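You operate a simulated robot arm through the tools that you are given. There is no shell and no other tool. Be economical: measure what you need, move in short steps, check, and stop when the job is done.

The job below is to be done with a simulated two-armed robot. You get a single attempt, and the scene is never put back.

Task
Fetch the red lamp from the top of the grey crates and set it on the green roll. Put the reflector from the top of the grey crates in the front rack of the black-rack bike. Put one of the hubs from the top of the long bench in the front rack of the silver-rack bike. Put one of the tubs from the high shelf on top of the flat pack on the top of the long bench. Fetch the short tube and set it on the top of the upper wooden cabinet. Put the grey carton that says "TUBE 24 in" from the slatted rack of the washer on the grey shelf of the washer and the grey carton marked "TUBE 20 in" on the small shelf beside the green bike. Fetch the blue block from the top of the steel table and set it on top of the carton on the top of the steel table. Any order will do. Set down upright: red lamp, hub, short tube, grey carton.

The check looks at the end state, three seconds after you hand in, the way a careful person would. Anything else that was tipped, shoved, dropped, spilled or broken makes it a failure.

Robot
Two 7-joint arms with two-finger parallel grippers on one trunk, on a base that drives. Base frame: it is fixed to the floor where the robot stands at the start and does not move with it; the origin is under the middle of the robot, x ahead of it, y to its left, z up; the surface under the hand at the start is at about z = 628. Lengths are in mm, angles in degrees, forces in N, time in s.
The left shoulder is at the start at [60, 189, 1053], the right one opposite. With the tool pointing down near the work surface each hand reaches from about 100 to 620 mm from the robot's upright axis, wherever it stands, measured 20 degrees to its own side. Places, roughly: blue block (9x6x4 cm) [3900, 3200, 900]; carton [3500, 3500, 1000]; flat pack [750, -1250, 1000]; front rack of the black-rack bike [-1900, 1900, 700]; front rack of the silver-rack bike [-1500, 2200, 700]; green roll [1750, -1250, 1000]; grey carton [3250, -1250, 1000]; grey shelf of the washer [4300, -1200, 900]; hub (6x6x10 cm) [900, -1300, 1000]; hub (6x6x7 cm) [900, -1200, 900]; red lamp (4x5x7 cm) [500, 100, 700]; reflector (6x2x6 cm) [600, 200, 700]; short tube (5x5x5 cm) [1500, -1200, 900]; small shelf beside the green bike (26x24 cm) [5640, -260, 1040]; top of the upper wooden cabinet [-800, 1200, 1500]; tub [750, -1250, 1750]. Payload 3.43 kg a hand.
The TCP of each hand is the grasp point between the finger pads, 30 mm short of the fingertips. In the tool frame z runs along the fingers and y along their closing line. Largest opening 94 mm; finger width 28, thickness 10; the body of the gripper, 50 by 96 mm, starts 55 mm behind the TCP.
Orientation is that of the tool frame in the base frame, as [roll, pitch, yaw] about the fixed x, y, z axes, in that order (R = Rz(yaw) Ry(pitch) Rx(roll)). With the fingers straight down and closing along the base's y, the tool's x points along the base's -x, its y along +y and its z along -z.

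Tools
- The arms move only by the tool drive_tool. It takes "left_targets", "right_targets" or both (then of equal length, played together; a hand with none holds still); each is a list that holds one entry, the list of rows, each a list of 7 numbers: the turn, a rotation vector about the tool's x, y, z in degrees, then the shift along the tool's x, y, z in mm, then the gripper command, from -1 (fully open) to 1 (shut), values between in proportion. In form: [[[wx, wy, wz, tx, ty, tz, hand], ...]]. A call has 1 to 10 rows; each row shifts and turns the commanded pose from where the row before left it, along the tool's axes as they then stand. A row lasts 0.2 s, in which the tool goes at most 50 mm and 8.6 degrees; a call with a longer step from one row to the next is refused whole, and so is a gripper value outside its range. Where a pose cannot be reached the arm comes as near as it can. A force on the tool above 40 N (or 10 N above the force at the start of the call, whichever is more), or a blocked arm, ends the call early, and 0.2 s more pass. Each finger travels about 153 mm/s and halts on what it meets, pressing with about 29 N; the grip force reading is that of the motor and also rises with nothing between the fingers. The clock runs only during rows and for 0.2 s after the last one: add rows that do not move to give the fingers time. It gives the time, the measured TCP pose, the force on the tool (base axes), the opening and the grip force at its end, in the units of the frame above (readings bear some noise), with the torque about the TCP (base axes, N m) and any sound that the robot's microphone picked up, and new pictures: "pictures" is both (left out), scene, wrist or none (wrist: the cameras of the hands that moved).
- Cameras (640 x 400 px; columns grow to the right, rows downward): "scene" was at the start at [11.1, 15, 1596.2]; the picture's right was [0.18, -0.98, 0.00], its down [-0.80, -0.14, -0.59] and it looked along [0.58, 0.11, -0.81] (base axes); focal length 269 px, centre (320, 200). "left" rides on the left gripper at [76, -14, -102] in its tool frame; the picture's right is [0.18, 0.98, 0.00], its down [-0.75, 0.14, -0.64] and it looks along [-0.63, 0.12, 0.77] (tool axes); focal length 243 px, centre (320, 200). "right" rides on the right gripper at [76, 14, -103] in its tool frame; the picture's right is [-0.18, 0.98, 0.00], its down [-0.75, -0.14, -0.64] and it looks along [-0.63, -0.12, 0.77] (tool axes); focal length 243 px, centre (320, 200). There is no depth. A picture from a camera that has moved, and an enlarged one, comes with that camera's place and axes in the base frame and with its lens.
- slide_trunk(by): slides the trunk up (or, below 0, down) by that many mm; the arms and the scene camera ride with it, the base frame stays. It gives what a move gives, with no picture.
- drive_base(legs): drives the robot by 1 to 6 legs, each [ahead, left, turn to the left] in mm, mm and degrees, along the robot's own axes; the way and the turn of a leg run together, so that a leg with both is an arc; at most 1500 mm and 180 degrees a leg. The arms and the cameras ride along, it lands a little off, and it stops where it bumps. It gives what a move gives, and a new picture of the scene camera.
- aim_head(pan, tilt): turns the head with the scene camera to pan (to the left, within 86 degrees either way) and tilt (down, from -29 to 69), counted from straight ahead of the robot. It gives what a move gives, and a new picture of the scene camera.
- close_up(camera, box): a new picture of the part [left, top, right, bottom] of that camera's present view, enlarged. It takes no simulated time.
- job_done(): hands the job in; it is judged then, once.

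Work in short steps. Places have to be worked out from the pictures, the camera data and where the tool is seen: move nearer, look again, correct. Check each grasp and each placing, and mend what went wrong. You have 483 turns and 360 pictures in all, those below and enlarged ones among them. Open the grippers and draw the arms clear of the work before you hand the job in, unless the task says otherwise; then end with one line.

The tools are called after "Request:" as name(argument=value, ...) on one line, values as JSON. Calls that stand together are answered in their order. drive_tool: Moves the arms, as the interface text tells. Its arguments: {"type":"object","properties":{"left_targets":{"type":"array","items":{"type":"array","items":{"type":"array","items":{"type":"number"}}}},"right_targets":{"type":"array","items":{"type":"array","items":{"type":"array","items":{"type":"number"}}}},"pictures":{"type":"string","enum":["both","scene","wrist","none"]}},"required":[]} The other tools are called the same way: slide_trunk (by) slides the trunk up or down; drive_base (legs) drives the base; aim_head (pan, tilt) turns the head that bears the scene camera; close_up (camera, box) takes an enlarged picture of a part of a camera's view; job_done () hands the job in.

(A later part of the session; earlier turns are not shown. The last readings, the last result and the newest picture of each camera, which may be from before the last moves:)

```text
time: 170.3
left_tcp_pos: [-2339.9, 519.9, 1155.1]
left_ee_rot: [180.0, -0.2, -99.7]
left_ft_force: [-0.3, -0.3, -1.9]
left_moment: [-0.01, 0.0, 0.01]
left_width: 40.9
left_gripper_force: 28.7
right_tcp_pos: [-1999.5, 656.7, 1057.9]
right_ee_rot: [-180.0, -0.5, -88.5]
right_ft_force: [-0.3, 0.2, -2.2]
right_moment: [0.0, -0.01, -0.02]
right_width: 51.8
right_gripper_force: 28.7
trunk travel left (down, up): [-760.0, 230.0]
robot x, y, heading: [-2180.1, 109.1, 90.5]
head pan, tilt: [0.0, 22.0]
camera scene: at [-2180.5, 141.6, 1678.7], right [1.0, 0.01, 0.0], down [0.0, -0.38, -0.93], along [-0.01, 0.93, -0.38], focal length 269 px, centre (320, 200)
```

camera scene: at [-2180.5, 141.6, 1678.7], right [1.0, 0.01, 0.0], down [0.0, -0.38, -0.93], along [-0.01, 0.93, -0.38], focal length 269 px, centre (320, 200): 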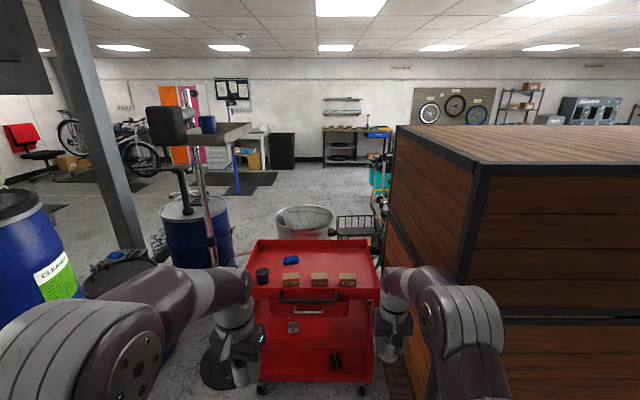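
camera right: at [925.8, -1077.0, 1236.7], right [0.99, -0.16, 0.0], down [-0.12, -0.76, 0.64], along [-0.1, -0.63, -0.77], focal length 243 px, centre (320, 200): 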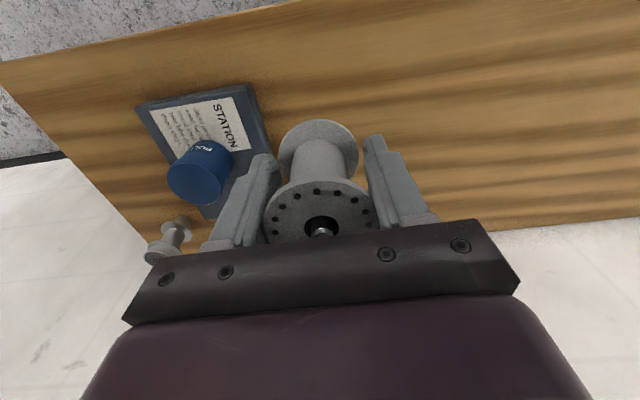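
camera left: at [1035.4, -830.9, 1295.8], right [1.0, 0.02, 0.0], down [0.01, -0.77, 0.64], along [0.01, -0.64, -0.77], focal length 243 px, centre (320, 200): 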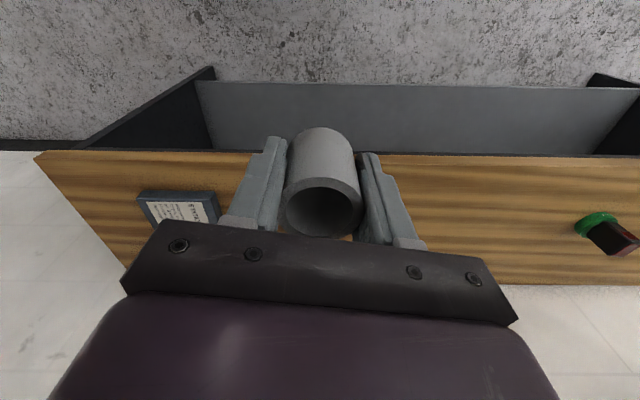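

A black wire rack shows near [-1930,1980]; the red cart blocks this side. I'll zoom in and raise the camera for a better overview.

Request:
slide_trunk(by=230)

Request:
aim_head(pan=-8, tilt=22)

Request:
close_up(camera="scene", box=[180, 100, 420, 260])

```text
time: 172.7
left_tcp_pos: [-2339.6, 519.1, 1386.1]
left_ee_rot: [179.9, -0.2, -99.7]
left_ft_force: [-0.3, 0.5, -1.3]
left_moment: [0.02, 0.01, 0.02]
left_width: 41.0
left_gripper_force: 28.8
right_tcp_pos: [-2000.7, 655.4, 1286.8]
right_ee_rot: [-179.9, -0.3, -88.5]
right_ft_force: [-0.7, -0.8, -2.0]
right_moment: [-0.02, 0.01, 0.0]
right_width: 51.9
right_gripper_force: 29.1
trunk travel left (down, up): [-990.0, 0.0]
robot x, y, heading: [-2180.8, 106.8, 90.4]
head pan, tilt: [0.0, 22.0]
```

```text
time: 173.4
left_tcp_pos: [-2339.1, 519.3, 1384.8]
left_ee_rot: [-180.0, -0.1, -99.7]
left_ft_force: [-0.3, 0.4, -2.3]
left_moment: [0.01, 0.0, -0.02]
left_width: 41.2
left_gripper_force: 28.9
right_tcp_pos: [-2000.8, 655.5, 1287.3]
right_ee_rot: [180.0, -0.4, -88.4]
right_ft_force: [0.4, -0.1, -2.1]
right_moment: [0.0, 0.01, 0.0]
right_width: 51.8
right_gripper_force: 28.7
trunk travel left (down, up): [-990.0, 0.0]
robot x, y, heading: [-2178.1, 103.8, 90.6]
head pan, tilt: [-8.0, 22.0]
camera scene: at [-2167.3, 141.0, 1908.7], right [0.99, -0.13, 0.0], down [-0.05, -0.37, -0.93], along [0.12, 0.92, -0.38], focal length 269 px, centre (320, 200)
```

scene: 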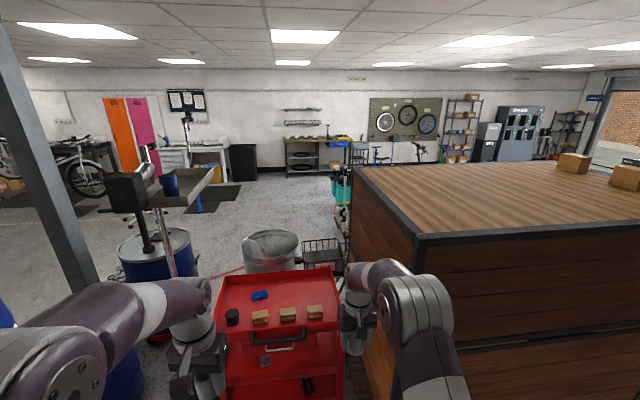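

```text
2.50 times, centred on (300, 180) of scene
camera zoom: at [-2167.3, 141.0, 1908.7], right [0.99, -0.13, 0.0], down [-0.05, -0.37, -0.93], along [0.12, 0.92, -0.38], focal length 671 px, centre (370, 250)
```

zoom: 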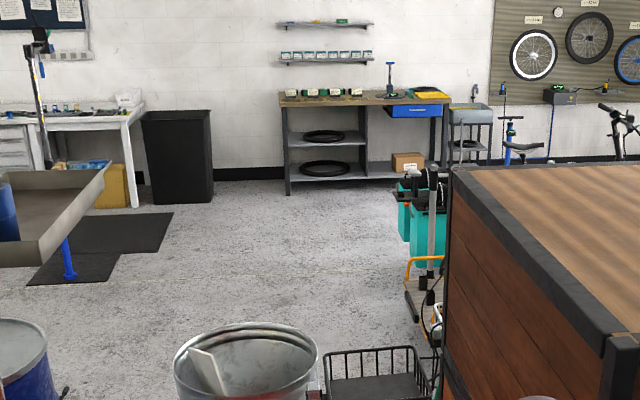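

The open floor lies north-west of the racks. I'll look left to see if there's a western way round.

Request:
aim_head(pan=50, tilt=22)

Request:
aim_head(pan=-45, tilt=18)

```text
time: 174.7
left_tcp_pos: [-2339.4, 519.7, 1385.7]
left_ee_rot: [-179.9, -0.1, -99.7]
left_ft_force: [-0.6, 0.0, -1.9]
left_moment: [-0.01, 0.0, -0.03]
left_width: 41.1
left_gripper_force: 28.4
right_tcp_pos: [-2000.6, 657.3, 1287.5]
right_ee_rot: [-180.0, -0.3, -88.5]
right_ft_force: [-0.4, -0.9, -0.7]
right_moment: [-0.01, 0.0, 0.01]
right_width: 51.8
right_gripper_force: 28.7
trunk travel left (down, up): [-990.0, 0.0]
robot x, y, heading: [-2179.2, 108.8, 90.3]
head pan, tilt: [50.0, 22.0]
camera scene: at [-2251.0, 108.2, 1908.8], right [0.64, 0.77, 0.0], down [0.29, -0.24, -0.93], along [-0.71, 0.59, -0.37], focal length 269 px, centre (320, 200)
```

scene: 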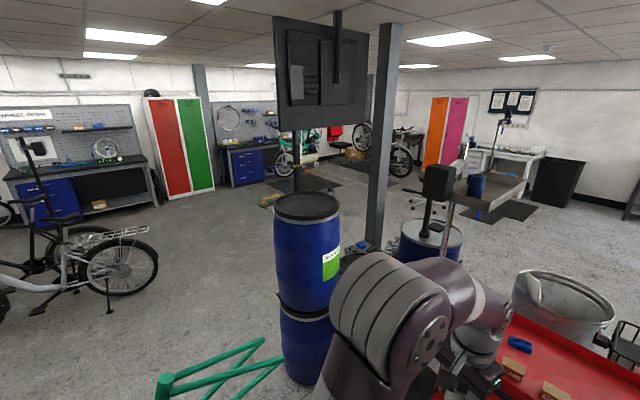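

```text
time: 176.4
left_tcp_pos: [-2340.1, 519.3, 1385.4]
left_ee_rot: [-180.0, -0.2, -99.7]
left_ft_force: [-0.1, 0.4, -1.7]
left_moment: [-0.03, 0.03, -0.01]
left_width: 40.7
left_gripper_force: 28.7
right_tcp_pos: [-2000.1, 656.3, 1288.1]
right_ee_rot: [180.0, -0.4, -88.5]
right_ft_force: [-0.2, 0.8, -0.9]
right_moment: [0.02, -0.01, 0.0]
right_width: 51.6
right_gripper_force: 29.4
trunk travel left (down, up): [-990.0, 0.0]
robot x, y, heading: [-2178.6, 105.6, 90.4]
head pan, tilt: [-45.0, 18.0]
camera scene: at [-2114.1, 115.4, 1915.3], right [0.71, -0.7, 0.0], down [-0.22, -0.22, -0.95], along [0.67, 0.68, -0.31], focal length 269 px, centre (320, 200)
```

scene: 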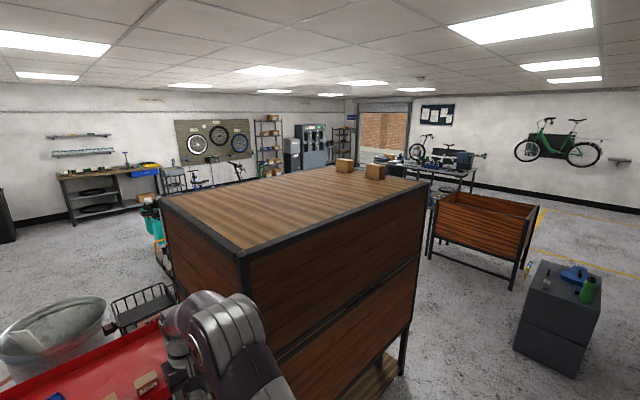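

No way west; I'll go round by the east. On the way I pass the crates, so I'll regrasp the tube there with a tilted hand. Driving back to the crates now.

Request:
drive_base(legs=[[-150, 0, 0], [0, 0, -90], [1500, 0, 0], [560, 0, 0]])

Request:
aim_head(pan=5, tilt=52)

```text
time: 191.4
left_tcp_pos: [295.0, 92.3, 1386.8]
left_ee_rot: [-179.9, -0.1, 169.2]
left_ft_force: [0.2, 0.0, -2.9]
left_moment: [0.0, 0.02, 0.0]
left_width: 41.0
left_gripper_force: 28.9
right_tcp_pos: [425.0, -250.7, 1287.6]
right_ee_rot: [-180.0, -0.3, -179.5]
right_ft_force: [1.3, 0.7, -1.1]
right_moment: [0.0, 0.03, 0.02]
right_width: 51.8
right_gripper_force: 29.2
trunk travel left (down, up): [-990.0, 0.0]
robot x, y, heading: [-121.0, -64.3, -0.4]
head pan, tilt: [-45.0, 18.0]
camera scene: at [-117.1, -126.0, 1915.3], right [-0.71, -0.7, 0.0], down [-0.22, 0.22, -0.95], along [0.67, -0.68, -0.31], focal length 269 px, centre (320, 200)
```

scene: 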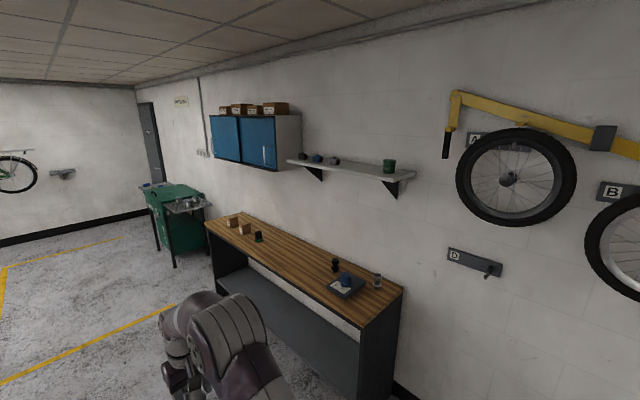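

```text
time: 192.6
left_tcp_pos: [295.8, 92.5, 1385.2]
left_ee_rot: [-180.0, -0.2, 169.3]
left_ft_force: [0.4, 0.3, -2.5]
left_moment: [0.01, 0.02, -0.05]
left_width: 41.3
left_gripper_force: 28.6
right_tcp_pos: [426.0, -250.4, 1288.1]
right_ee_rot: [180.0, -0.3, -179.4]
right_ft_force: [0.2, -0.5, -1.1]
right_moment: [0.0, 0.0, 0.02]
right_width: 51.7
right_gripper_force: 28.3
trunk travel left (down, up): [-990.0, 0.0]
robot x, y, heading: [-119.3, -61.8, -0.6]
head pan, tilt: [5.0, 52.0]
camera scene: at [-105.9, -53.7, 1863.8], right [0.08, -1.0, 0.0], down [-0.79, -0.06, -0.62], along [0.61, 0.05, -0.79], focal length 269 px, centre (320, 200)
```

scene: 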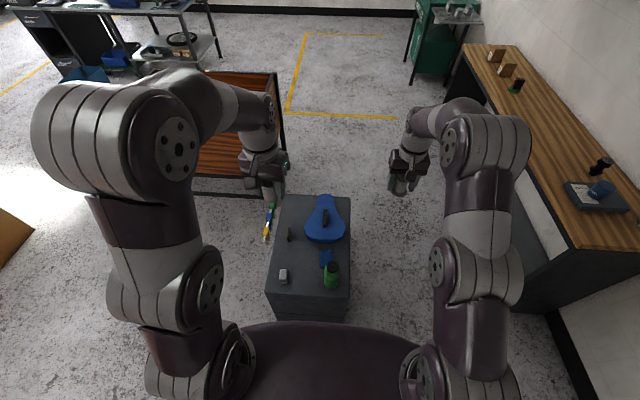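

I'll shift the right hand outward, reposition, and lower the trunk so the tube nears the crate top.

Request:
drive_tool(right_targets=[[[0, 0, 0, 0, -25, 0, 1], [0, 0, 0, 0, -30, 0, 1], [0, 0, 0, 0, -25, 0, 1], [0, 0, 0, 0, 0, 0, 1]]], left_targets=[[[0, 0, -5, 0, 0, 0, 1], [0, 0, -5, 0, 0, 0, 1], [0, 0, 0, 0, 0, 0, 1], [0, 0, 0, 0, 0, 0, 1]]], pictures="none")

Request:
drive_base(legs=[[70, 60, 0]])

Request:
slide_trunk(by=-500)

Request:
drive_tool(left_targets=[[[0, 0, 0, -20, -10, 0, 1], [0, 0, 0, -30, -20, 0, 1], [0, 0, 0, -30, -15, 10, 1], [0, 0, 0, -25, -10, 20, 1], [0, 0, 0, 0, 0, 0, 1]]], pictures="both")

```text
time: 193.6
left_tcp_pos: [296.7, 93.1, 1384.9]
left_ee_rot: [179.9, -0.1, 179.3]
left_ft_force: [-0.6, 0.4, -2.1]
left_moment: [0.0, 0.01, 0.04]
left_width: 41.2
left_gripper_force: 28.9
right_tcp_pos: [424.4, -329.8, 1285.4]
right_ee_rot: [-179.9, -0.4, -179.5]
right_ft_force: [0.1, -0.2, -1.3]
right_moment: [-0.03, 0.01, -0.01]
right_width: 51.8
right_gripper_force: 28.9
right hand out of reach, approached as far as the arm can: row 3
trunk travel left (down, up): [-990.0, 0.0]
robot x, y, heading: [-121.4, -64.4, -0.6]
head pan, tilt: [5.0, 52.0]
```

```text
time: 194.7
left_tcp_pos: [360.5, 146.3, 1389.2]
left_ee_rot: [179.7, 0.1, 179.3]
left_ft_force: [-0.7, 0.3, -1.8]
left_moment: [0.04, -0.03, -0.01]
left_width: 41.3
left_gripper_force: 28.8
right_tcp_pos: [487.9, -275.6, 1285.9]
right_ee_rot: [179.7, -0.1, -179.6]
right_ft_force: [-0.2, -0.2, -1.4]
right_moment: [0.03, -0.01, -0.01]
right_width: 51.8
right_gripper_force: 28.9
trunk travel left (down, up): [-990.0, 0.0]
robot x, y, heading: [-50.9, -5.2, -0.8]
head pan, tilt: [5.0, 52.0]
camera scene: at [-42.1, -0.8, 1863.9], right [0.08, -1.0, 0.0], down [-0.78, -0.06, -0.62], along [0.62, 0.05, -0.79], focal length 269 px, centre (320, 200)
```

scene: 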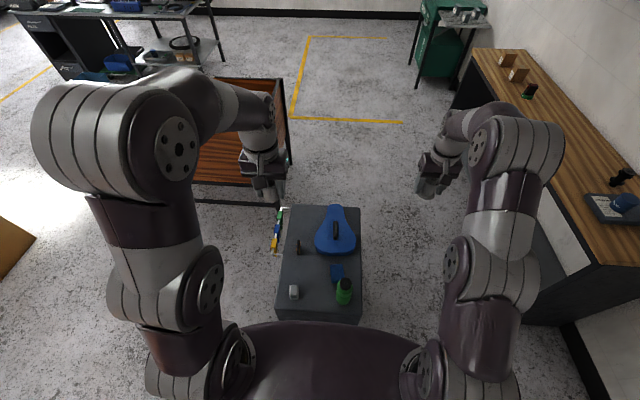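

```text
refused: -500 is not a number from -400 to 400
```

```text
time: 195.9
left_tcp_pos: [453.5, 95.2, 1327.8]
left_ee_rot: [179.9, 0.0, 179.2]
left_ft_force: [-0.3, 0.2, -2.2]
left_moment: [0.02, 0.0, -0.02]
left_width: 41.2
left_gripper_force: 28.8
left hand out of reach, approached as far as the arm can: row 1, 2, 3
right_tcp_pos: [491.9, -272.6, 1285.1]
right_ee_rot: [180.0, -0.3, -179.6]
right_ft_force: [0.5, 0.9, -1.7]
right_moment: [0.01, -0.01, 0.0]
right_width: 51.8
right_gripper_force: 28.6
trunk travel left (down, up): [-990.0, 0.0]
robot x, y, heading: [-50.1, -3.6, -0.5]
head pan, tilt: [5.0, 52.0]
camera scene: at [-37.3, 3.5, 1863.8], right [0.08, -1.0, 0.0], down [-0.79, -0.06, -0.62], along [0.61, 0.05, -0.79], focal length 269 px, centre (320, 200)
camera left: at [377.8, 82.7, 1429.4], right [-0.17, 0.99, 0.0], down [0.76, 0.13, 0.64], along [0.63, 0.11, -0.77], focal length 243 px, centre (320, 200)
```

scene: 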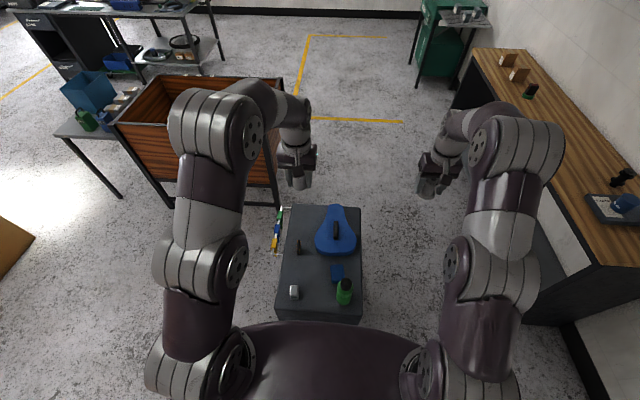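
left: 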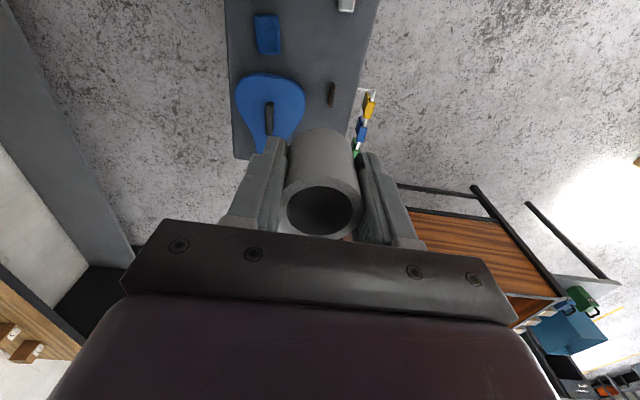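

Clear spot is at [480,85]. Lowering the trunk.

Request:
slide_trunk(by=-400)

Request:
drive_tool(left_targets=[[[0, 0, 0, -9, -4, 25, 1], [0, 0, 0, -9, -4, 40, 1], [0, 0, 0, -8, -3, 40, 1], [0, 0, 0, 0, 0, 40, 1], [0, 0, 0, 0, 0, 40, 1], [0, 0, 0, 0, 0, 25, 1], [0, 0, 0, 0, 0, 5, 1], [0, 0, 0, 0, 0, 0, 1]]], pictures="wrist")

```text
time: 199.8
left_tcp_pos: [455.4, 97.8, 926.0]
left_ee_rot: [180.0, -0.1, 179.2]
left_ft_force: [0.6, -0.2, -2.2]
left_moment: [-0.02, -0.03, 0.03]
left_width: 41.2
left_gripper_force: 29.2
right_tcp_pos: [493.5, -271.4, 884.8]
right_ee_rot: [179.9, -0.4, -179.5]
right_ft_force: [-1.0, -0.7, -1.5]
right_moment: [-0.02, 0.03, 0.01]
right_width: 51.8
right_gripper_force: 29.1
trunk travel left (down, up): [-590.0, 400.0]
robot x, y, heading: [-47.7, -2.7, -0.7]
head pan, tilt: [5.0, 52.0]
```

```text
time: 201.6
left_tcp_pos: [480.1, 86.6, 710.9]
left_ee_rot: [-180.0, -0.1, 179.3]
left_ft_force: [-0.1, 0.2, -1.6]
left_moment: [0.04, 0.03, -0.02]
left_width: 41.1
left_gripper_force: 28.9
right_tcp_pos: [493.1, -270.9, 885.0]
right_ee_rot: [-180.0, -0.4, -179.4]
right_ft_force: [-0.4, 0.6, -1.8]
right_moment: [0.0, 0.02, 0.02]
right_width: 51.4
right_gripper_force: 28.9
trunk travel left (down, up): [-590.0, 400.0]
robot x, y, heading: [-48.1, -0.2, -0.8]
head pan, tilt: [5.0, 52.0]
camera left: at [404.1, 73.5, 813.5], right [-0.17, 0.99, 0.0], down [0.76, 0.13, 0.64], along [0.63, 0.11, -0.77], focal length 243 px, centre (320, 200)
```

left: 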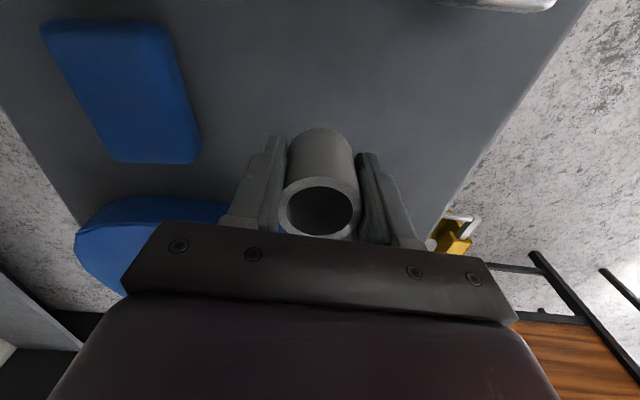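

Spot is clear. Lowering to contact.

Request:
drive_tool(left_targets=[[[0, 0, 0, 0, 0, 20, 1], [0, 0, 0, 0, 0, 18, 1], [0, 0, 0, 0, 0, 7, 1], [0, 0, 0, 0, 0, 2, 1], [0, 0, 0, 0, 0, 2, 1], [0, 0, 0, 0, 0, 0, 1]]], pictures="none")

```text
time: 203.0
left_tcp_pos: [481.7, 85.3, 663.0]
left_ee_rot: [180.0, -0.2, 179.2]
left_ft_force: [0.0, 0.1, -2.3]
left_moment: [0.0, -0.01, 0.01]
left_width: 41.1
left_gripper_force: 29.5
right_tcp_pos: [493.7, -271.2, 885.5]
right_ee_rot: [-180.0, -0.4, -179.5]
right_ft_force: [0.1, 0.0, -1.9]
right_moment: [0.0, 0.0, -0.01]
right_width: 51.5
right_gripper_force: 28.8
trunk travel left (down, up): [-590.0, 400.0]
robot x, y, heading: [-49.9, -3.9, -0.5]
head pan, tilt: [5.0, 52.0]
```

Request:
drive_tool(left_targets=[[[0, 0, 0, 0, 0, 2, 1], [0, 0, 0, 0, 0, 2, 1], [0, 0, 0, 0, 0, 0, 1]]], pictures="none")

```text
time: 203.8
left_tcp_pos: [480.7, 86.6, 659.8]
left_ee_rot: [180.0, -0.1, 179.2]
left_ft_force: [0.5, 0.2, 7.3]
left_moment: [0.01, 0.2, 0.04]
left_width: 41.1
left_gripper_force: 28.7
right_tcp_pos: [492.5, -271.8, 886.3]
right_ee_rot: [-180.0, -0.2, -179.5]
right_ft_force: [0.1, 0.1, -1.4]
right_moment: [-0.01, 0.0, -0.01]
right_width: 51.5
right_gripper_force: 29.2
trunk travel left (down, up): [-590.0, 400.0]
robot x, y, heading: [-52.1, -4.1, -0.4]
head pan, tilt: [5.0, 52.0]
```

Contact. Release and rise, then look.

Request:
drive_tool(left_targets=[[[0, 0, 0, 0, 0, 0, 0.05], [0, 0, 0, 0, 0, 0, -0.3], [0, 0, 0, 0, 0, 0, -1], [0, 0, 0, 0, 0, 0, -1], [0, 0, 0, 0, 0, -25, -1], [0, 0, 0, 0, 0, -40, -1], [0, 0, 0, 0, 0, -40, -1], [0, 0, 0, 0, 0, -30, -1], [0, 0, 0, 0, 0, 0, -1]]], pictures="wrist")

```text
time: 205.8
left_tcp_pos: [481.3, 86.6, 794.3]
left_ee_rot: [-180.0, -0.2, 179.3]
left_ft_force: [0.5, 0.5, 0.0]
left_moment: [0.02, 0.02, -0.01]
left_width: 94.1
left_gripper_force: 0.0
right_tcp_pos: [494.1, -270.7, 884.1]
right_ee_rot: [180.0, -0.5, -179.5]
right_ft_force: [-1.0, 1.2, -0.5]
right_moment: [-0.02, 0.0, 0.0]
right_width: 51.6
right_gripper_force: 28.7
trunk travel left (down, up): [-590.0, 400.0]
robot x, y, heading: [-48.5, 0.5, -0.4]
head pan, tilt: [5.0, 52.0]
camera left: at [405.0, 73.3, 895.4], right [-0.17, 0.99, 0.0], down [0.76, 0.13, 0.64], along [0.63, 0.11, -0.77], focal length 243 px, centre (320, 200)
```

left: 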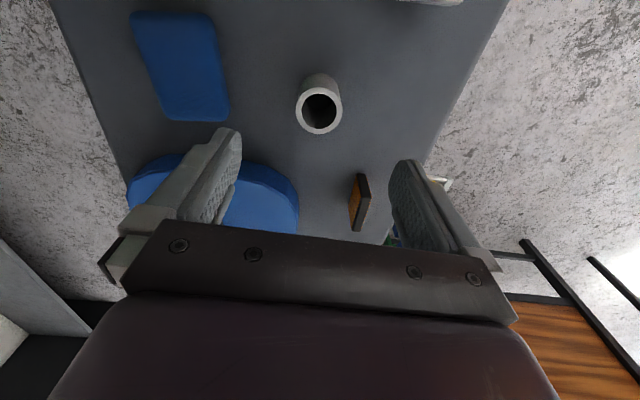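

The tube stands at [479,87]. I'll raise the hand and tilt it to 45°.

Request:
drive_tool(left_targets=[[[0, 0, 0, 0, 0, -40, -1], [0, 0, 0, 0, 0, -45, -1], [0, -5, 0, 0, 0, -40, -1], [0, -8, 0, 0, 0, 0, -1], [0, -8, 0, 0, 0, 0, -1], [0, -8, 0, 0, 0, 0, -1], [0, -8, 0, 0, 0, 0, -1], [0, -8, 0, 0, 0, 0, -1], [0, 0, 0, 0, 0, 0, -1]]], pictures="none")

```text
time: 207.8
left_tcp_pos: [481.7, 86.0, 918.9]
left_ee_rot: [180.0, 45.0, 179.2]
left_ft_force: [0.5, -0.4, -0.5]
left_moment: [-0.02, -0.01, 0.03]
left_width: 94.0
left_gripper_force: 0.1
right_tcp_pos: [493.6, -272.5, 883.6]
right_ee_rot: [-180.0, -0.4, -179.7]
right_ft_force: [0.7, 0.6, -2.4]
right_moment: [0.0, 0.04, 0.0]
right_width: 51.5
right_gripper_force: 29.1
trunk travel left (down, up): [-590.0, 400.0]
robot x, y, heading: [-48.7, -3.2, -0.9]
head pan, tilt: [5.0, 52.0]
```

Request:
slide_trunk(by=-170)

Request:
drive_tool(left_targets=[[[0, 0, 0, 0, 0, 0, -1]]], pictures="both")

```text
time: 209.7
left_tcp_pos: [481.5, 86.0, 748.0]
left_ee_rot: [179.9, 44.8, 179.3]
left_ft_force: [-0.9, -0.2, -0.5]
left_moment: [0.01, 0.03, 0.01]
left_width: 93.9
left_gripper_force: 0.1
right_tcp_pos: [493.1, -271.5, 715.1]
right_ee_rot: [179.9, -0.3, -179.5]
right_ft_force: [-0.3, 0.0, -1.3]
right_moment: [-0.01, 0.05, -0.01]
right_width: 51.6
right_gripper_force: 28.6
trunk travel left (down, up): [-420.0, 570.0]
robot x, y, heading: [-48.9, -2.8, -0.5]
head pan, tilt: [5.0, 52.0]
```

```text
time: 210.1
left_tcp_pos: [479.9, 86.1, 749.1]
left_ee_rot: [-180.0, 44.9, 179.2]
left_ft_force: [0.5, 0.6, 0.7]
left_moment: [0.03, 0.0, 0.0]
left_width: 94.1
left_gripper_force: 0.0
right_tcp_pos: [494.6, -271.3, 714.7]
right_ee_rot: [180.0, -0.4, -179.6]
right_ft_force: [-0.2, 1.0, -1.7]
right_moment: [-0.01, -0.04, 0.01]
right_width: 51.5
right_gripper_force: 29.0
trunk travel left (down, up): [-420.0, 570.0]
robot x, y, heading: [-45.8, 0.5, -0.6]
head pan, tilt: [5.0, 52.0]
camera scene: at [-35.2, 5.2, 1293.8], right [0.08, -1.0, 0.0], down [-0.79, -0.06, -0.62], along [0.61, 0.05, -0.79], focal length 269 px, centre (320, 200)
camera left: at [354.5, 73.6, 767.1], right [-0.12, 0.98, -0.13], down [0.08, 0.14, 0.99], along [0.99, 0.11, -0.1], focal length 243 px, centre (320, 200)
```

scene: 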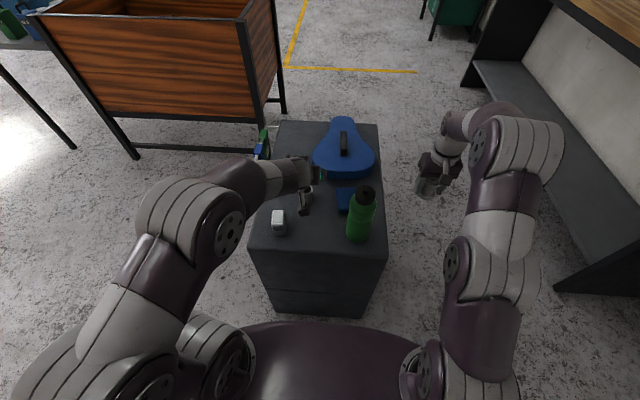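
left: 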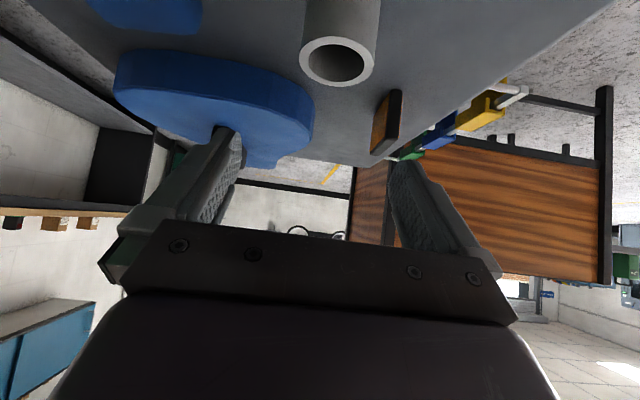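

Aligned. Lower 60, then 24.

Request:
slide_trunk(by=-60)

Request:
slide_trunk(by=-24)

Request:
drive_tool(left_targets=[[[0, 0, 0, 0, 0, 0, -1]]], pictures="wrist")

```text
time: 211.1
left_tcp_pos: [481.1, 86.2, 688.2]
left_ee_rot: [-179.9, 44.9, 179.2]
left_ft_force: [-0.5, 0.9, 0.3]
left_moment: [-0.02, -0.04, 0.03]
left_width: 94.0
left_gripper_force: 0.0
right_tcp_pos: [493.0, -270.2, 654.6]
right_ee_rot: [180.0, -0.3, -179.4]
right_ft_force: [0.5, 0.1, -1.6]
right_moment: [0.0, -0.01, -0.03]
right_width: 51.2
right_gripper_force: 28.7
trunk travel left (down, up): [-360.0, 630.0]
robot x, y, heading: [-48.9, -6.3, -0.4]
head pan, tilt: [5.0, 52.0]
```

```text
time: 211.8
left_tcp_pos: [479.8, 85.6, 663.8]
left_ee_rot: [179.9, 44.9, 179.3]
left_ft_force: [-0.3, -0.8, -0.3]
left_moment: [0.01, 0.01, 0.0]
left_width: 93.8
left_gripper_force: 0.1
right_tcp_pos: [492.7, -270.1, 630.6]
right_ee_rot: [180.0, -0.3, -179.5]
right_ft_force: [-0.2, -0.2, -1.5]
right_moment: [0.0, 0.03, 0.03]
right_width: 51.5
right_gripper_force: 28.9
trunk travel left (down, up): [-336.0, 654.0]
robot x, y, heading: [-48.2, -2.2, -0.7]
head pan, tilt: [5.0, 52.0]
```

```text
time: 212.2
left_tcp_pos: [481.9, 84.9, 663.4]
left_ee_rot: [180.0, 45.0, 179.2]
left_ft_force: [-0.7, -0.7, 0.6]
left_moment: [0.01, 0.02, 0.0]
left_width: 93.9
left_gripper_force: 0.0
right_tcp_pos: [492.9, -271.0, 630.7]
right_ee_rot: [-180.0, -0.4, -179.6]
right_ft_force: [-1.1, 0.2, -2.6]
right_moment: [0.04, -0.04, 0.01]
right_width: 51.4
right_gripper_force: 28.9
trunk travel left (down, up): [-336.0, 654.0]
robot x, y, heading: [-48.6, -7.3, -0.7]
head pan, tilt: [5.0, 52.0]
camera left: at [354.5, 73.6, 683.1], right [-0.12, 0.98, -0.13], down [0.08, 0.14, 0.99], along [0.99, 0.11, -0.1], focal length 243 px, centre (320, 200)
```

left: 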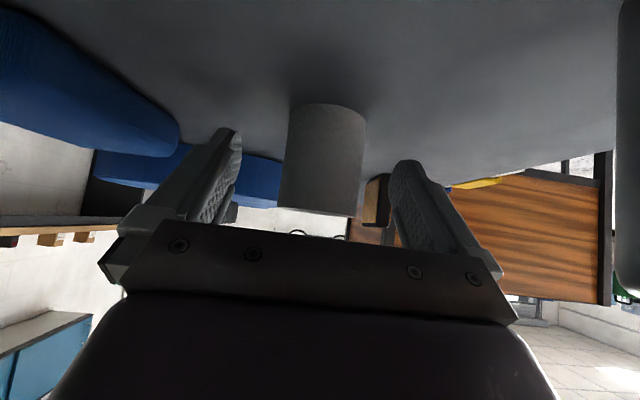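

Good: tube centred between the fingers. Closing and lifting gently with the trunk.

Request:
drive_tool(left_targets=[[[0, 0, 0, 0, 0, 0, -0.4], [0, 0, 0, 0, 0, 0, 0], [0, 0, 0, 0, 0, 0, 0.2], [0, 0, 0, 0, 0, 0, 1], [0, 0, 0, 0, 0, 0, 1]]], pictures="none")

Request:
slide_trunk(by=20)

Request:
drive_tool(left_targets=[[[0, 0, 0, 0, 0, 0, 1]]], pictures="wrist")

```text
time: 213.4
left_tcp_pos: [480.9, 84.8, 664.4]
left_ee_rot: [180.0, 44.8, 179.3]
left_ft_force: [-0.7, 0.5, 0.7]
left_moment: [-0.01, 0.0, -0.01]
left_width: 44.9
left_gripper_force: 29.1
right_tcp_pos: [493.1, -270.5, 630.9]
right_ee_rot: [179.9, -0.5, -179.6]
right_ft_force: [-0.2, 0.7, -1.3]
right_moment: [0.04, -0.02, 0.0]
right_width: 51.5
right_gripper_force: 29.7
trunk travel left (down, up): [-336.0, 654.0]
robot x, y, heading: [-47.0, -5.9, -0.8]
head pan, tilt: [5.0, 52.0]
```

```text
time: 214.1
left_tcp_pos: [481.7, 86.1, 684.1]
left_ee_rot: [179.9, 44.8, 179.2]
left_ft_force: [-0.5, -0.2, -2.0]
left_moment: [0.01, 0.0, -0.03]
left_width: 45.0
left_gripper_force: 29.0
right_tcp_pos: [493.1, -271.4, 651.0]
right_ee_rot: [179.9, -0.5, -179.6]
right_ft_force: [0.7, 0.6, -1.8]
right_moment: [0.06, -0.01, -0.01]
right_width: 51.6
right_gripper_force: 29.6
trunk travel left (down, up): [-356.0, 634.0]
robot x, y, heading: [-49.4, -4.7, -0.5]
head pan, tilt: [5.0, 52.0]
```

```text
time: 214.4
left_tcp_pos: [481.7, 86.8, 683.9]
left_ee_rot: [180.0, 45.0, 179.1]
left_ft_force: [-0.1, 0.1, -2.1]
left_moment: [0.01, 0.0, -0.04]
left_width: 45.2
left_gripper_force: 28.8
right_tcp_pos: [492.7, -271.8, 649.9]
right_ee_rot: [180.0, -0.4, -179.5]
right_ft_force: [-0.9, -0.1, -1.4]
right_moment: [0.03, -0.03, 0.02]
right_width: 51.9
right_gripper_force: 28.7
trunk travel left (down, up): [-356.0, 634.0]
robot x, y, heading: [-52.1, -4.6, -0.8]
head pan, tilt: [5.0, 52.0]
camera left: at [354.6, 73.6, 702.9], right [-0.12, 0.98, -0.13], down [0.08, 0.14, 0.99], along [0.99, 0.11, -0.1], focal length 243 px, centre (320, 200)
```

left: 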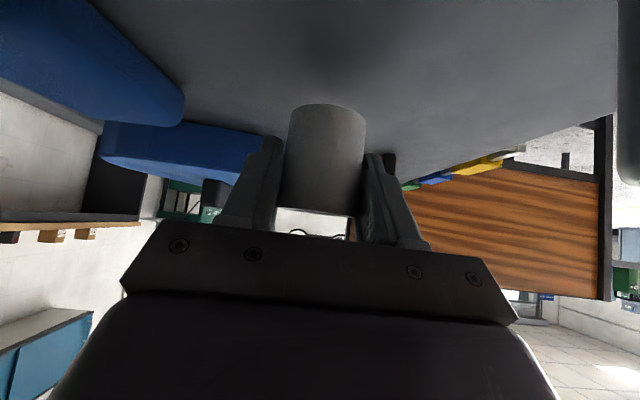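

Excellent grip (45 mm). Raise and drive to the cabinet's south side, facing north.

Request:
slide_trunk(by=400)

Request:
drive_base(legs=[[-250, 0, 0], [0, 0, 90], [0, 340, 0]])

Request:
slide_trunk(by=234)

Request:
drive_tool(left_targets=[[[0, 0, 0, -10, 0, -10, 1], [0, 0, 0, -20, 0, -20, 1], [0, 0, 0, -28, 0, -28, 1], [0, 0, 0, -30, 0, -30, 1], [0, 0, 0, -30, 0, -30, 1], [0, 0, 0, -30, 0, -30, 1], [0, 0, 0, -25, 0, -25, 1], [0, 0, 0, -10, 0, -10, 1], [0, 0, 0, 0, 0, 0, 1]]], pictures="none")

Request:
aim_head(pan=5, tilt=28)

```text
time: 218.3
left_tcp_pos: [481.4, 85.3, 1084.5]
left_ee_rot: [179.8, 44.9, 179.2]
left_ft_force: [-0.3, -0.1, -1.8]
left_moment: [0.0, 0.0, 0.02]
left_width: 44.8
left_gripper_force: 29.1
right_tcp_pos: [493.1, -272.1, 1050.2]
right_ee_rot: [180.0, -0.3, -179.5]
right_ft_force: [-0.1, 0.9, -2.0]
right_moment: [-0.02, 0.03, 0.0]
right_width: 51.4
right_gripper_force: 29.2
trunk travel left (down, up): [-756.0, 234.0]
robot x, y, heading: [-49.7, -3.5, -0.6]
head pan, tilt: [5.0, 52.0]
```

```text
time: 225.7
left_tcp_pos: [-723.4, 536.9, 1083.6]
left_ee_rot: [179.9, 45.0, -91.2]
left_ft_force: [-0.4, -0.3, -1.7]
left_moment: [0.03, 0.01, 0.06]
left_width: 45.1
left_gripper_force: 29.5
right_tcp_pos: [-368.0, 547.3, 1051.5]
right_ee_rot: [-179.9, -0.4, -89.9]
right_ft_force: [-0.5, -0.6, -1.7]
right_moment: [-0.01, -0.01, -0.04]
right_width: 51.5
right_gripper_force: 29.1
trunk travel left (down, up): [-756.0, 234.0]
robot x, y, heading: [-639.7, 6.6, 89.1]
head pan, tilt: [5.0, 52.0]
camera scene: at [-646.0, 23.3, 1629.8], right [1.0, 0.07, 0.0], down [0.06, -0.79, -0.62], along [-0.04, 0.61, -0.79], focal length 269 px, centre (320, 200)
```

scene: 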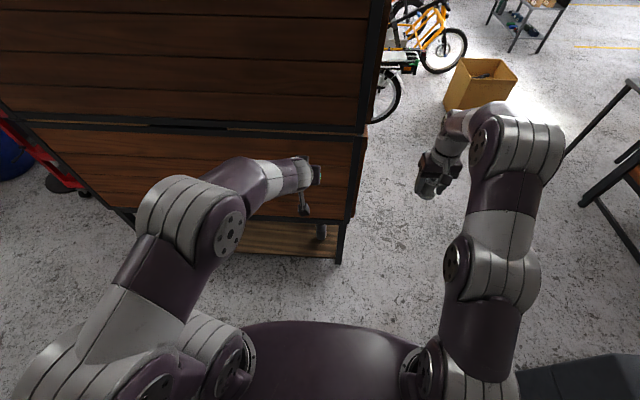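

```text
time: 228.2
left_tcp_pos: [-724.8, 538.4, 1318.3]
left_ee_rot: [179.9, 44.9, -91.1]
left_ft_force: [-0.7, 0.0, -1.8]
left_moment: [-0.01, 0.01, 0.0]
left_width: 45.0
left_gripper_force: 28.6
right_tcp_pos: [-367.3, 547.4, 1284.7]
right_ee_rot: [180.0, -0.4, -89.9]
right_ft_force: [-0.3, -0.3, -0.8]
right_moment: [-0.02, 0.01, 0.02]
right_width: 51.4
right_gripper_force: 28.7
trunk travel left (down, up): [-990.0, 0.0]
robot x, y, heading: [-634.7, 6.1, 89.0]
head pan, tilt: [5.0, 52.0]
```

```text
time: 230.2
left_tcp_pos: [-723.1, 538.0, 1577.8]
left_ee_rot: [-179.9, 44.9, -91.1]
left_ft_force: [-0.2, -0.3, -1.7]
left_moment: [0.0, 0.01, -0.02]
left_width: 44.8
left_gripper_force: 28.6
right_tcp_pos: [-367.6, 546.9, 1284.5]
right_ee_rot: [180.0, -0.4, -89.9]
right_ft_force: [-0.7, -0.3, -2.5]
right_moment: [0.0, 0.05, 0.04]
right_width: 51.8
right_gripper_force: 28.9
trunk travel left (down, up): [-990.0, 0.0]
robot x, y, heading: [-635.4, 8.7, 89.1]
head pan, tilt: [5.0, 52.0]
```

```text
time: 231.1
left_tcp_pos: [-723.7, 538.9, 1577.1]
left_ee_rot: [-179.9, 44.9, -91.2]
left_ft_force: [-0.5, 0.6, -2.7]
left_moment: [0.01, 0.0, 0.02]
left_width: 45.2
left_gripper_force: 29.4
right_tcp_pos: [-367.1, 546.8, 1285.0]
right_ee_rot: [180.0, -0.5, -89.9]
right_ft_force: [-0.3, 0.1, -2.5]
right_moment: [0.02, 0.0, 0.02]
right_width: 51.4
right_gripper_force: 28.7
trunk travel left (down, up): [-990.0, 0.0]
robot x, y, heading: [-639.6, 7.5, 89.1]
head pan, tilt: [5.0, 28.0]
camera scene: at [-647.3, 39.4, 1899.0], right [1.0, 0.07, 0.0], down [0.03, -0.47, -0.88], along [-0.06, 0.88, -0.47], focal length 269 px, centre (320, 200)
```

scene: 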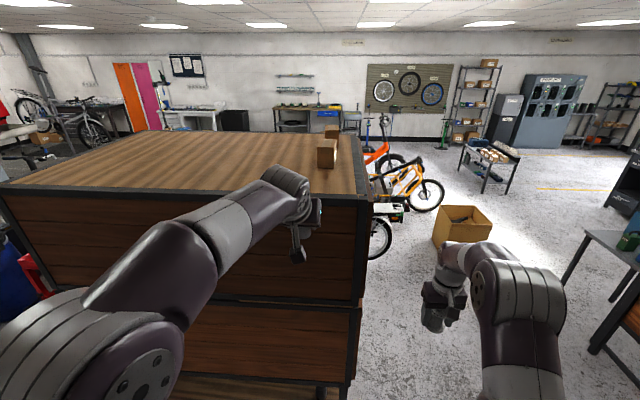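

Height reached. I'll drive forward 370 over the cabinet edge.

Request:
drive_base(legs=[[370, 0, 0]])

Request:
drive_tool(left_targets=[[[0, 0, 0, 0, 0, 0, 1]]], pictures="wrist")

```text
time: 233.4
left_tcp_pos: [-716.3, 906.1, 1579.7]
left_ee_rot: [179.9, 45.0, -91.3]
left_ft_force: [-0.1, -0.5, -2.6]
left_moment: [0.0, 0.02, 0.01]
left_width: 44.8
left_gripper_force: 29.3
right_tcp_pos: [-359.7, 913.9, 1284.5]
right_ee_rot: [-180.0, -0.2, -90.0]
right_ft_force: [0.1, -1.0, -2.0]
right_moment: [0.02, 0.01, -0.01]
right_width: 51.9
right_gripper_force: 28.9
trunk travel left (down, up): [-990.0, 0.0]
robot x, y, heading: [-632.4, 376.1, 89.0]
head pan, tilt: [5.0, 28.0]
camera scene: at [-640.6, 406.2, 1899.2], right [1.0, 0.07, 0.0], down [0.03, -0.47, -0.88], along [-0.06, 0.88, -0.47], focal length 269 px, centre (320, 200)
```

scene: 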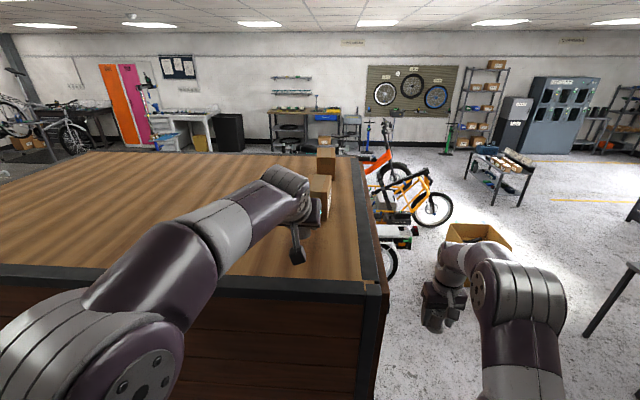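

```text
time: 233.8
left_tcp_pos: [-715.4, 910.3, 1577.5]
left_ee_rot: [180.0, 44.8, -91.3]
left_ft_force: [0.7, 0.4, -1.2]
left_moment: [-0.04, 0.0, -0.01]
left_width: 45.2
left_gripper_force: 29.2
right_tcp_pos: [-359.7, 916.8, 1284.3]
right_ee_rot: [180.0, -0.4, -90.0]
right_ft_force: [0.9, 0.1, -2.0]
right_moment: [-0.03, -0.03, 0.0]
right_width: 51.4
right_gripper_force: 29.1
trunk travel left (down, up): [-990.0, 0.0]
robot x, y, heading: [-630.0, 376.4, 89.0]
head pan, tilt: [5.0, 28.0]
camera left: at [-703.8, 783.4, 1595.6], right [-0.99, -0.11, -0.13], down [-0.14, 0.08, 0.99], along [-0.1, 0.99, -0.1], focal length 243 px, centre (320, 200)
```

left: 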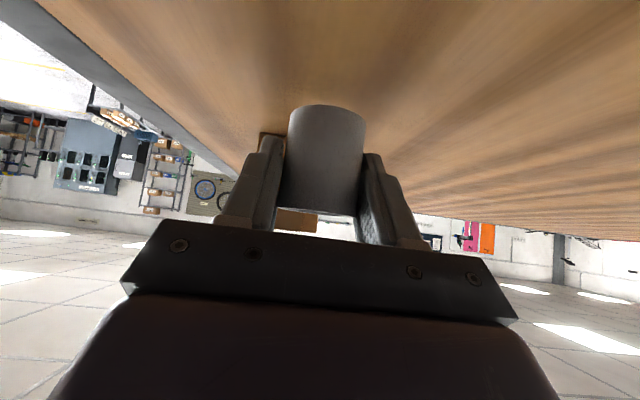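

Over the surface. Lowering by trunk in small steps.

Request:
slide_trunk(by=-28)

Request:
slide_trunk(by=-6)

Request:
slide_trunk(by=-3)

```text
time: 234.6
left_tcp_pos: [-716.0, 908.6, 1552.3]
left_ee_rot: [-179.9, 45.4, -91.2]
left_ft_force: [-1.3, 5.2, 22.6]
left_moment: [0.09, 0.04, -0.04]
left_width: 45.7
left_gripper_force: 29.4
right_tcp_pos: [-357.8, 917.4, 1258.0]
right_ee_rot: [180.0, -0.3, -90.0]
right_ft_force: [-0.2, 0.7, -1.5]
right_moment: [-0.02, 0.0, -0.03]
right_width: 51.6
right_gripper_force: 29.2
trunk travel left (down, up): [-962.0, 28.0]
robot x, y, heading: [-633.2, 377.0, 89.3]
head pan, tilt: [5.0, 28.0]
```

```text
time: 235.0
left_tcp_pos: [-715.8, 908.7, 1550.6]
left_ee_rot: [-179.7, 45.8, -91.2]
left_ft_force: [-0.3, -2.4, 5.5]
left_moment: [-0.23, 0.07, 0.05]
left_width: 44.8
left_gripper_force: 28.8
right_tcp_pos: [-359.3, 915.8, 1251.4]
right_ee_rot: [-180.0, -0.3, -90.0]
right_ft_force: [-0.3, 0.7, -1.7]
right_moment: [-0.02, 0.0, 0.01]
right_width: 51.8
right_gripper_force: 28.7
trunk travel left (down, up): [-957.0, 33.0]
robot x, y, heading: [-631.2, 376.5, 88.8]
head pan, tilt: [5.0, 28.0]
stopped: the force on the tool passed its limit at 43 N (the readings are from after the stop); the commanded pose is now the measured one
```

```text
time: 235.6
left_tcp_pos: [-714.6, 908.2, 1551.8]
left_ee_rot: [-179.8, 46.1, -91.2]
left_ft_force: [-0.9, 3.6, 21.8]
left_moment: [-0.18, 0.14, 0.02]
left_width: 44.8
left_gripper_force: 28.9
right_tcp_pos: [-358.4, 916.1, 1249.6]
right_ee_rot: [-179.9, -0.3, -90.0]
right_ft_force: [-0.6, 0.1, -1.4]
right_moment: [-0.01, -0.02, 0.01]
right_width: 51.8
right_gripper_force: 29.4
trunk travel left (down, up): [-954.0, 36.0]
robot x, y, heading: [-632.3, 373.8, 89.0]
head pan, tilt: [5.0, 28.0]
```

Contact came earlier (top ≈1515). I'll relieve the pressure slightly before opening.

Request:
slide_trunk(by=4)

Request:
close_up(camera="left", box=[200, 60, 440, 230])

```text
time: 236.1
left_tcp_pos: [-715.0, 909.5, 1552.1]
left_ee_rot: [-179.9, 45.7, -91.3]
left_ft_force: [-0.6, 2.0, 11.2]
left_moment: [0.19, 0.27, -0.23]
left_width: 45.1
left_gripper_force: 29.2
right_tcp_pos: [-358.8, 916.2, 1252.8]
right_ee_rot: [-180.0, -0.3, -90.0]
right_ft_force: [0.4, 0.2, -1.7]
right_moment: [0.0, 0.06, 0.02]
right_width: 51.5
right_gripper_force: 29.0
trunk travel left (down, up): [-958.0, 32.0]
robot x, y, heading: [-634.3, 376.2, 89.1]
head pan, tilt: [5.0, 28.0]
```

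```text
2.35 times, centred on (320, 145) of left
camera zoom: at [-703.9, 782.2, 1567.5], right [-0.99, -0.11, -0.13], down [-0.14, 0.07, 0.99], along [-0.1, 0.99, -0.08], focal length 571 px, centre (320, 329)
```

zoom: 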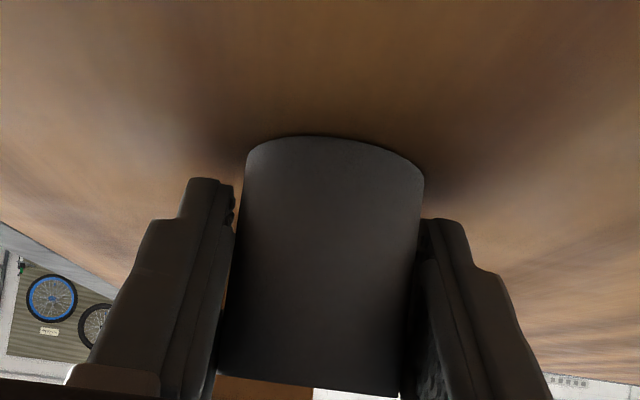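

The tube is standing on the top. Release and back away along the finger axis.

Request:
drive_tool(left_targets=[[[0, 0, 0, 0, 0, 0, 0], [0, 0, 0, 0, 0, 0, -0.3], [0, 0, 0, 0, 0, 0, -1], [0, 0, 0, 0, 0, 0, -1], [0, 0, 0, 0, 0, -10, -1], [0, 0, 0, 0, 0, -25, -1], [0, 0, 0, 0, 0, -35, -1], [0, 0, 0, 0, 0, -30, -1], [0, 0, 0, 0, 0, 0, -1]]], pictures="wrist")

```text
time: 238.1
left_tcp_pos: [-716.8, 837.3, 1620.8]
left_ee_rot: [-179.9, 45.7, -91.1]
left_ft_force: [0.0, 0.6, -0.1]
left_moment: [0.01, 0.02, 0.01]
left_width: 94.0
left_gripper_force: 0.1
right_tcp_pos: [-358.7, 917.3, 1252.8]
right_ee_rot: [179.9, -0.4, -89.9]
right_ft_force: [0.2, -0.8, -1.5]
right_moment: [-0.04, 0.02, 0.01]
right_width: 51.4
right_gripper_force: 29.3
trunk travel left (down, up): [-958.0, 32.0]
robot x, y, heading: [-632.6, 376.2, 88.7]
head pan, tilt: [5.0, 28.0]
camera left: at [-705.1, 711.5, 1637.7], right [-0.99, -0.11, -0.13], down [-0.14, 0.07, 0.99], along [-0.1, 0.99, -0.08], focal length 243 px, centre (320, 200)
```

left: 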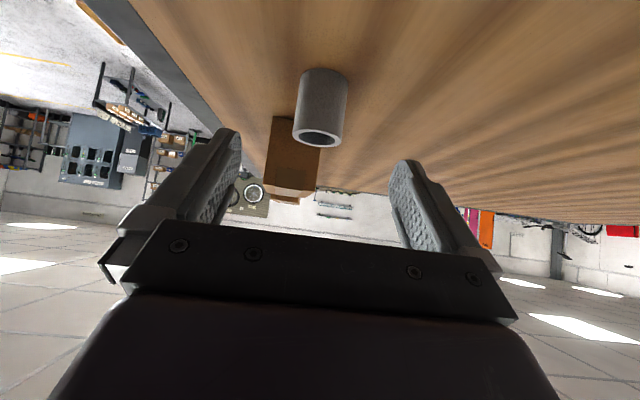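

The tube stands upright on the cabinet. I'll back away, turn to the crates, lower, and straighten the left hand.

Request:
drive_base(legs=[[-450, 0, 0], [0, 0, -89]])

Request:
slide_trunk(by=-300)

Request:
drive_tool(left_targets=[[[0, 5, 0, 15, 0, 15, -1], [0, 8, 0, 20, 0, 20, -1], [0, 8, 0, 20, 0, 25, -1], [0, 8, 0, 15, 0, 30, -1], [0, 8, 0, 10, 0, 35, -1], [0, 8, 0, 0, 0, 40, -1], [0, 0, 0, 0, 0, 40, -1], [0, 0, 0, 0, 0, 0, -1]]], pictures="none")

Request:
drive_base(legs=[[580, 70, 0]])

```text
time: 244.6
left_tcp_pos: [-181.6, 12.3, 1620.8]
left_ee_rot: [-179.8, 45.7, 179.5]
left_ft_force: [-0.3, 0.1, 0.7]
left_moment: [0.06, -0.03, 0.05]
left_width: 94.1
left_gripper_force: 0.0
right_tcp_pos: [-97.5, -342.6, 1253.1]
right_ee_rot: [179.9, -0.5, -179.4]
right_ft_force: [0.8, 0.0, -0.5]
right_moment: [0.01, 0.0, -0.01]
right_width: 51.5
right_gripper_force: 29.1
trunk travel left (down, up): [-958.0, 32.0]
robot x, y, heading: [-638.7, -75.6, -0.6]
head pan, tilt: [5.0, 28.0]
camera scene: at [-611.2, -67.2, 1866.9], right [0.08, -1.0, 0.0], down [-0.47, -0.04, -0.88], along [0.88, 0.07, -0.47], focal length 269 px, centre (320, 200)
```

scene: 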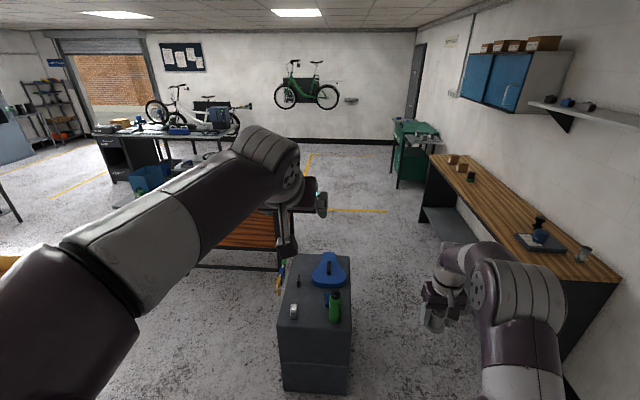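

```text
time: 247.6
left_tcp_pos: [-182.2, 14.5, 1321.8]
left_ee_rot: [-179.9, 45.9, 179.4]
left_ft_force: [-0.4, 0.0, 0.4]
left_moment: [-0.01, 0.02, 0.0]
left_width: 94.0
left_gripper_force: 0.0
right_tcp_pos: [-98.1, -344.7, 952.6]
right_ee_rot: [-180.0, -0.4, -179.4]
right_ft_force: [0.0, -0.1, -1.2]
right_moment: [-0.02, -0.05, -0.01]
right_width: 51.6
right_gripper_force: 28.9
trunk travel left (down, up): [-658.0, 332.0]
robot x, y, heading: [-639.5, -77.7, -0.4]
head pan, tilt: [5.0, 28.0]
```

```text
time: 249.4
left_tcp_pos: [-196.0, 23.9, 1002.7]
left_ee_rot: [-180.0, 0.7, 179.4]
left_ft_force: [0.2, 0.0, 0.0]
left_moment: [0.03, -0.02, 0.02]
left_width: 93.8
left_gripper_force: 0.0
left hand out of reach, approached as far as the arm can: row 2, 3, 4, 5, 6
right_tcp_pos: [-98.1, -343.8, 952.7]
right_ee_rot: [-180.0, -0.4, -179.4]
right_ft_force: [-0.9, -0.3, -1.5]
right_moment: [0.03, 0.0, 0.0]
right_width: 51.8
right_gripper_force: 28.6
trunk travel left (down, up): [-658.0, 332.0]
robot x, y, heading: [-637.5, -73.4, -0.4]
head pan, tilt: [5.0, 28.0]
```

```text
time: 252.7
left_tcp_pos: [381.2, 86.0, 1004.2]
left_ee_rot: [-179.9, 0.7, 179.1]
left_ft_force: [1.1, 0.0, 0.2]
left_moment: [-0.03, 0.04, 0.0]
left_width: 94.2
left_gripper_force: 0.1
right_tcp_pos: [476.9, -282.8, 951.9]
right_ee_rot: [180.0, -0.4, -179.7]
right_ft_force: [0.3, 0.3, -1.6]
right_moment: [0.02, 0.01, -0.02]
right_width: 51.3
right_gripper_force: 29.3
trunk travel left (down, up): [-658.0, 332.0]
robot x, y, heading: [-63.0, -13.1, -0.5]
head pan, tilt: [5.0, 28.0]
camera scene: at [-34.2, -3.6, 1566.9], right [0.07, -1.0, 0.0], down [-0.47, -0.03, -0.88], along [0.88, 0.07, -0.47], focal length 269 px, centre (320, 200)
```

scene: 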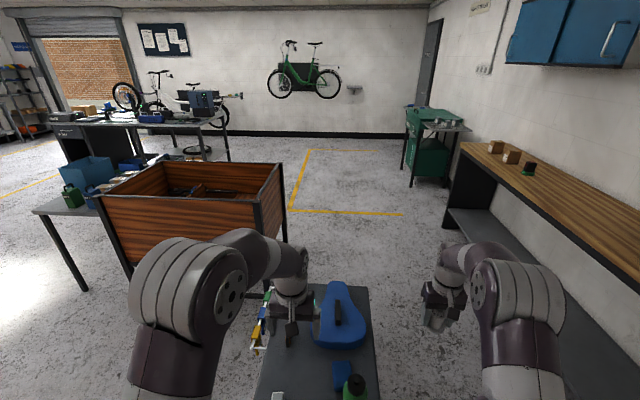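

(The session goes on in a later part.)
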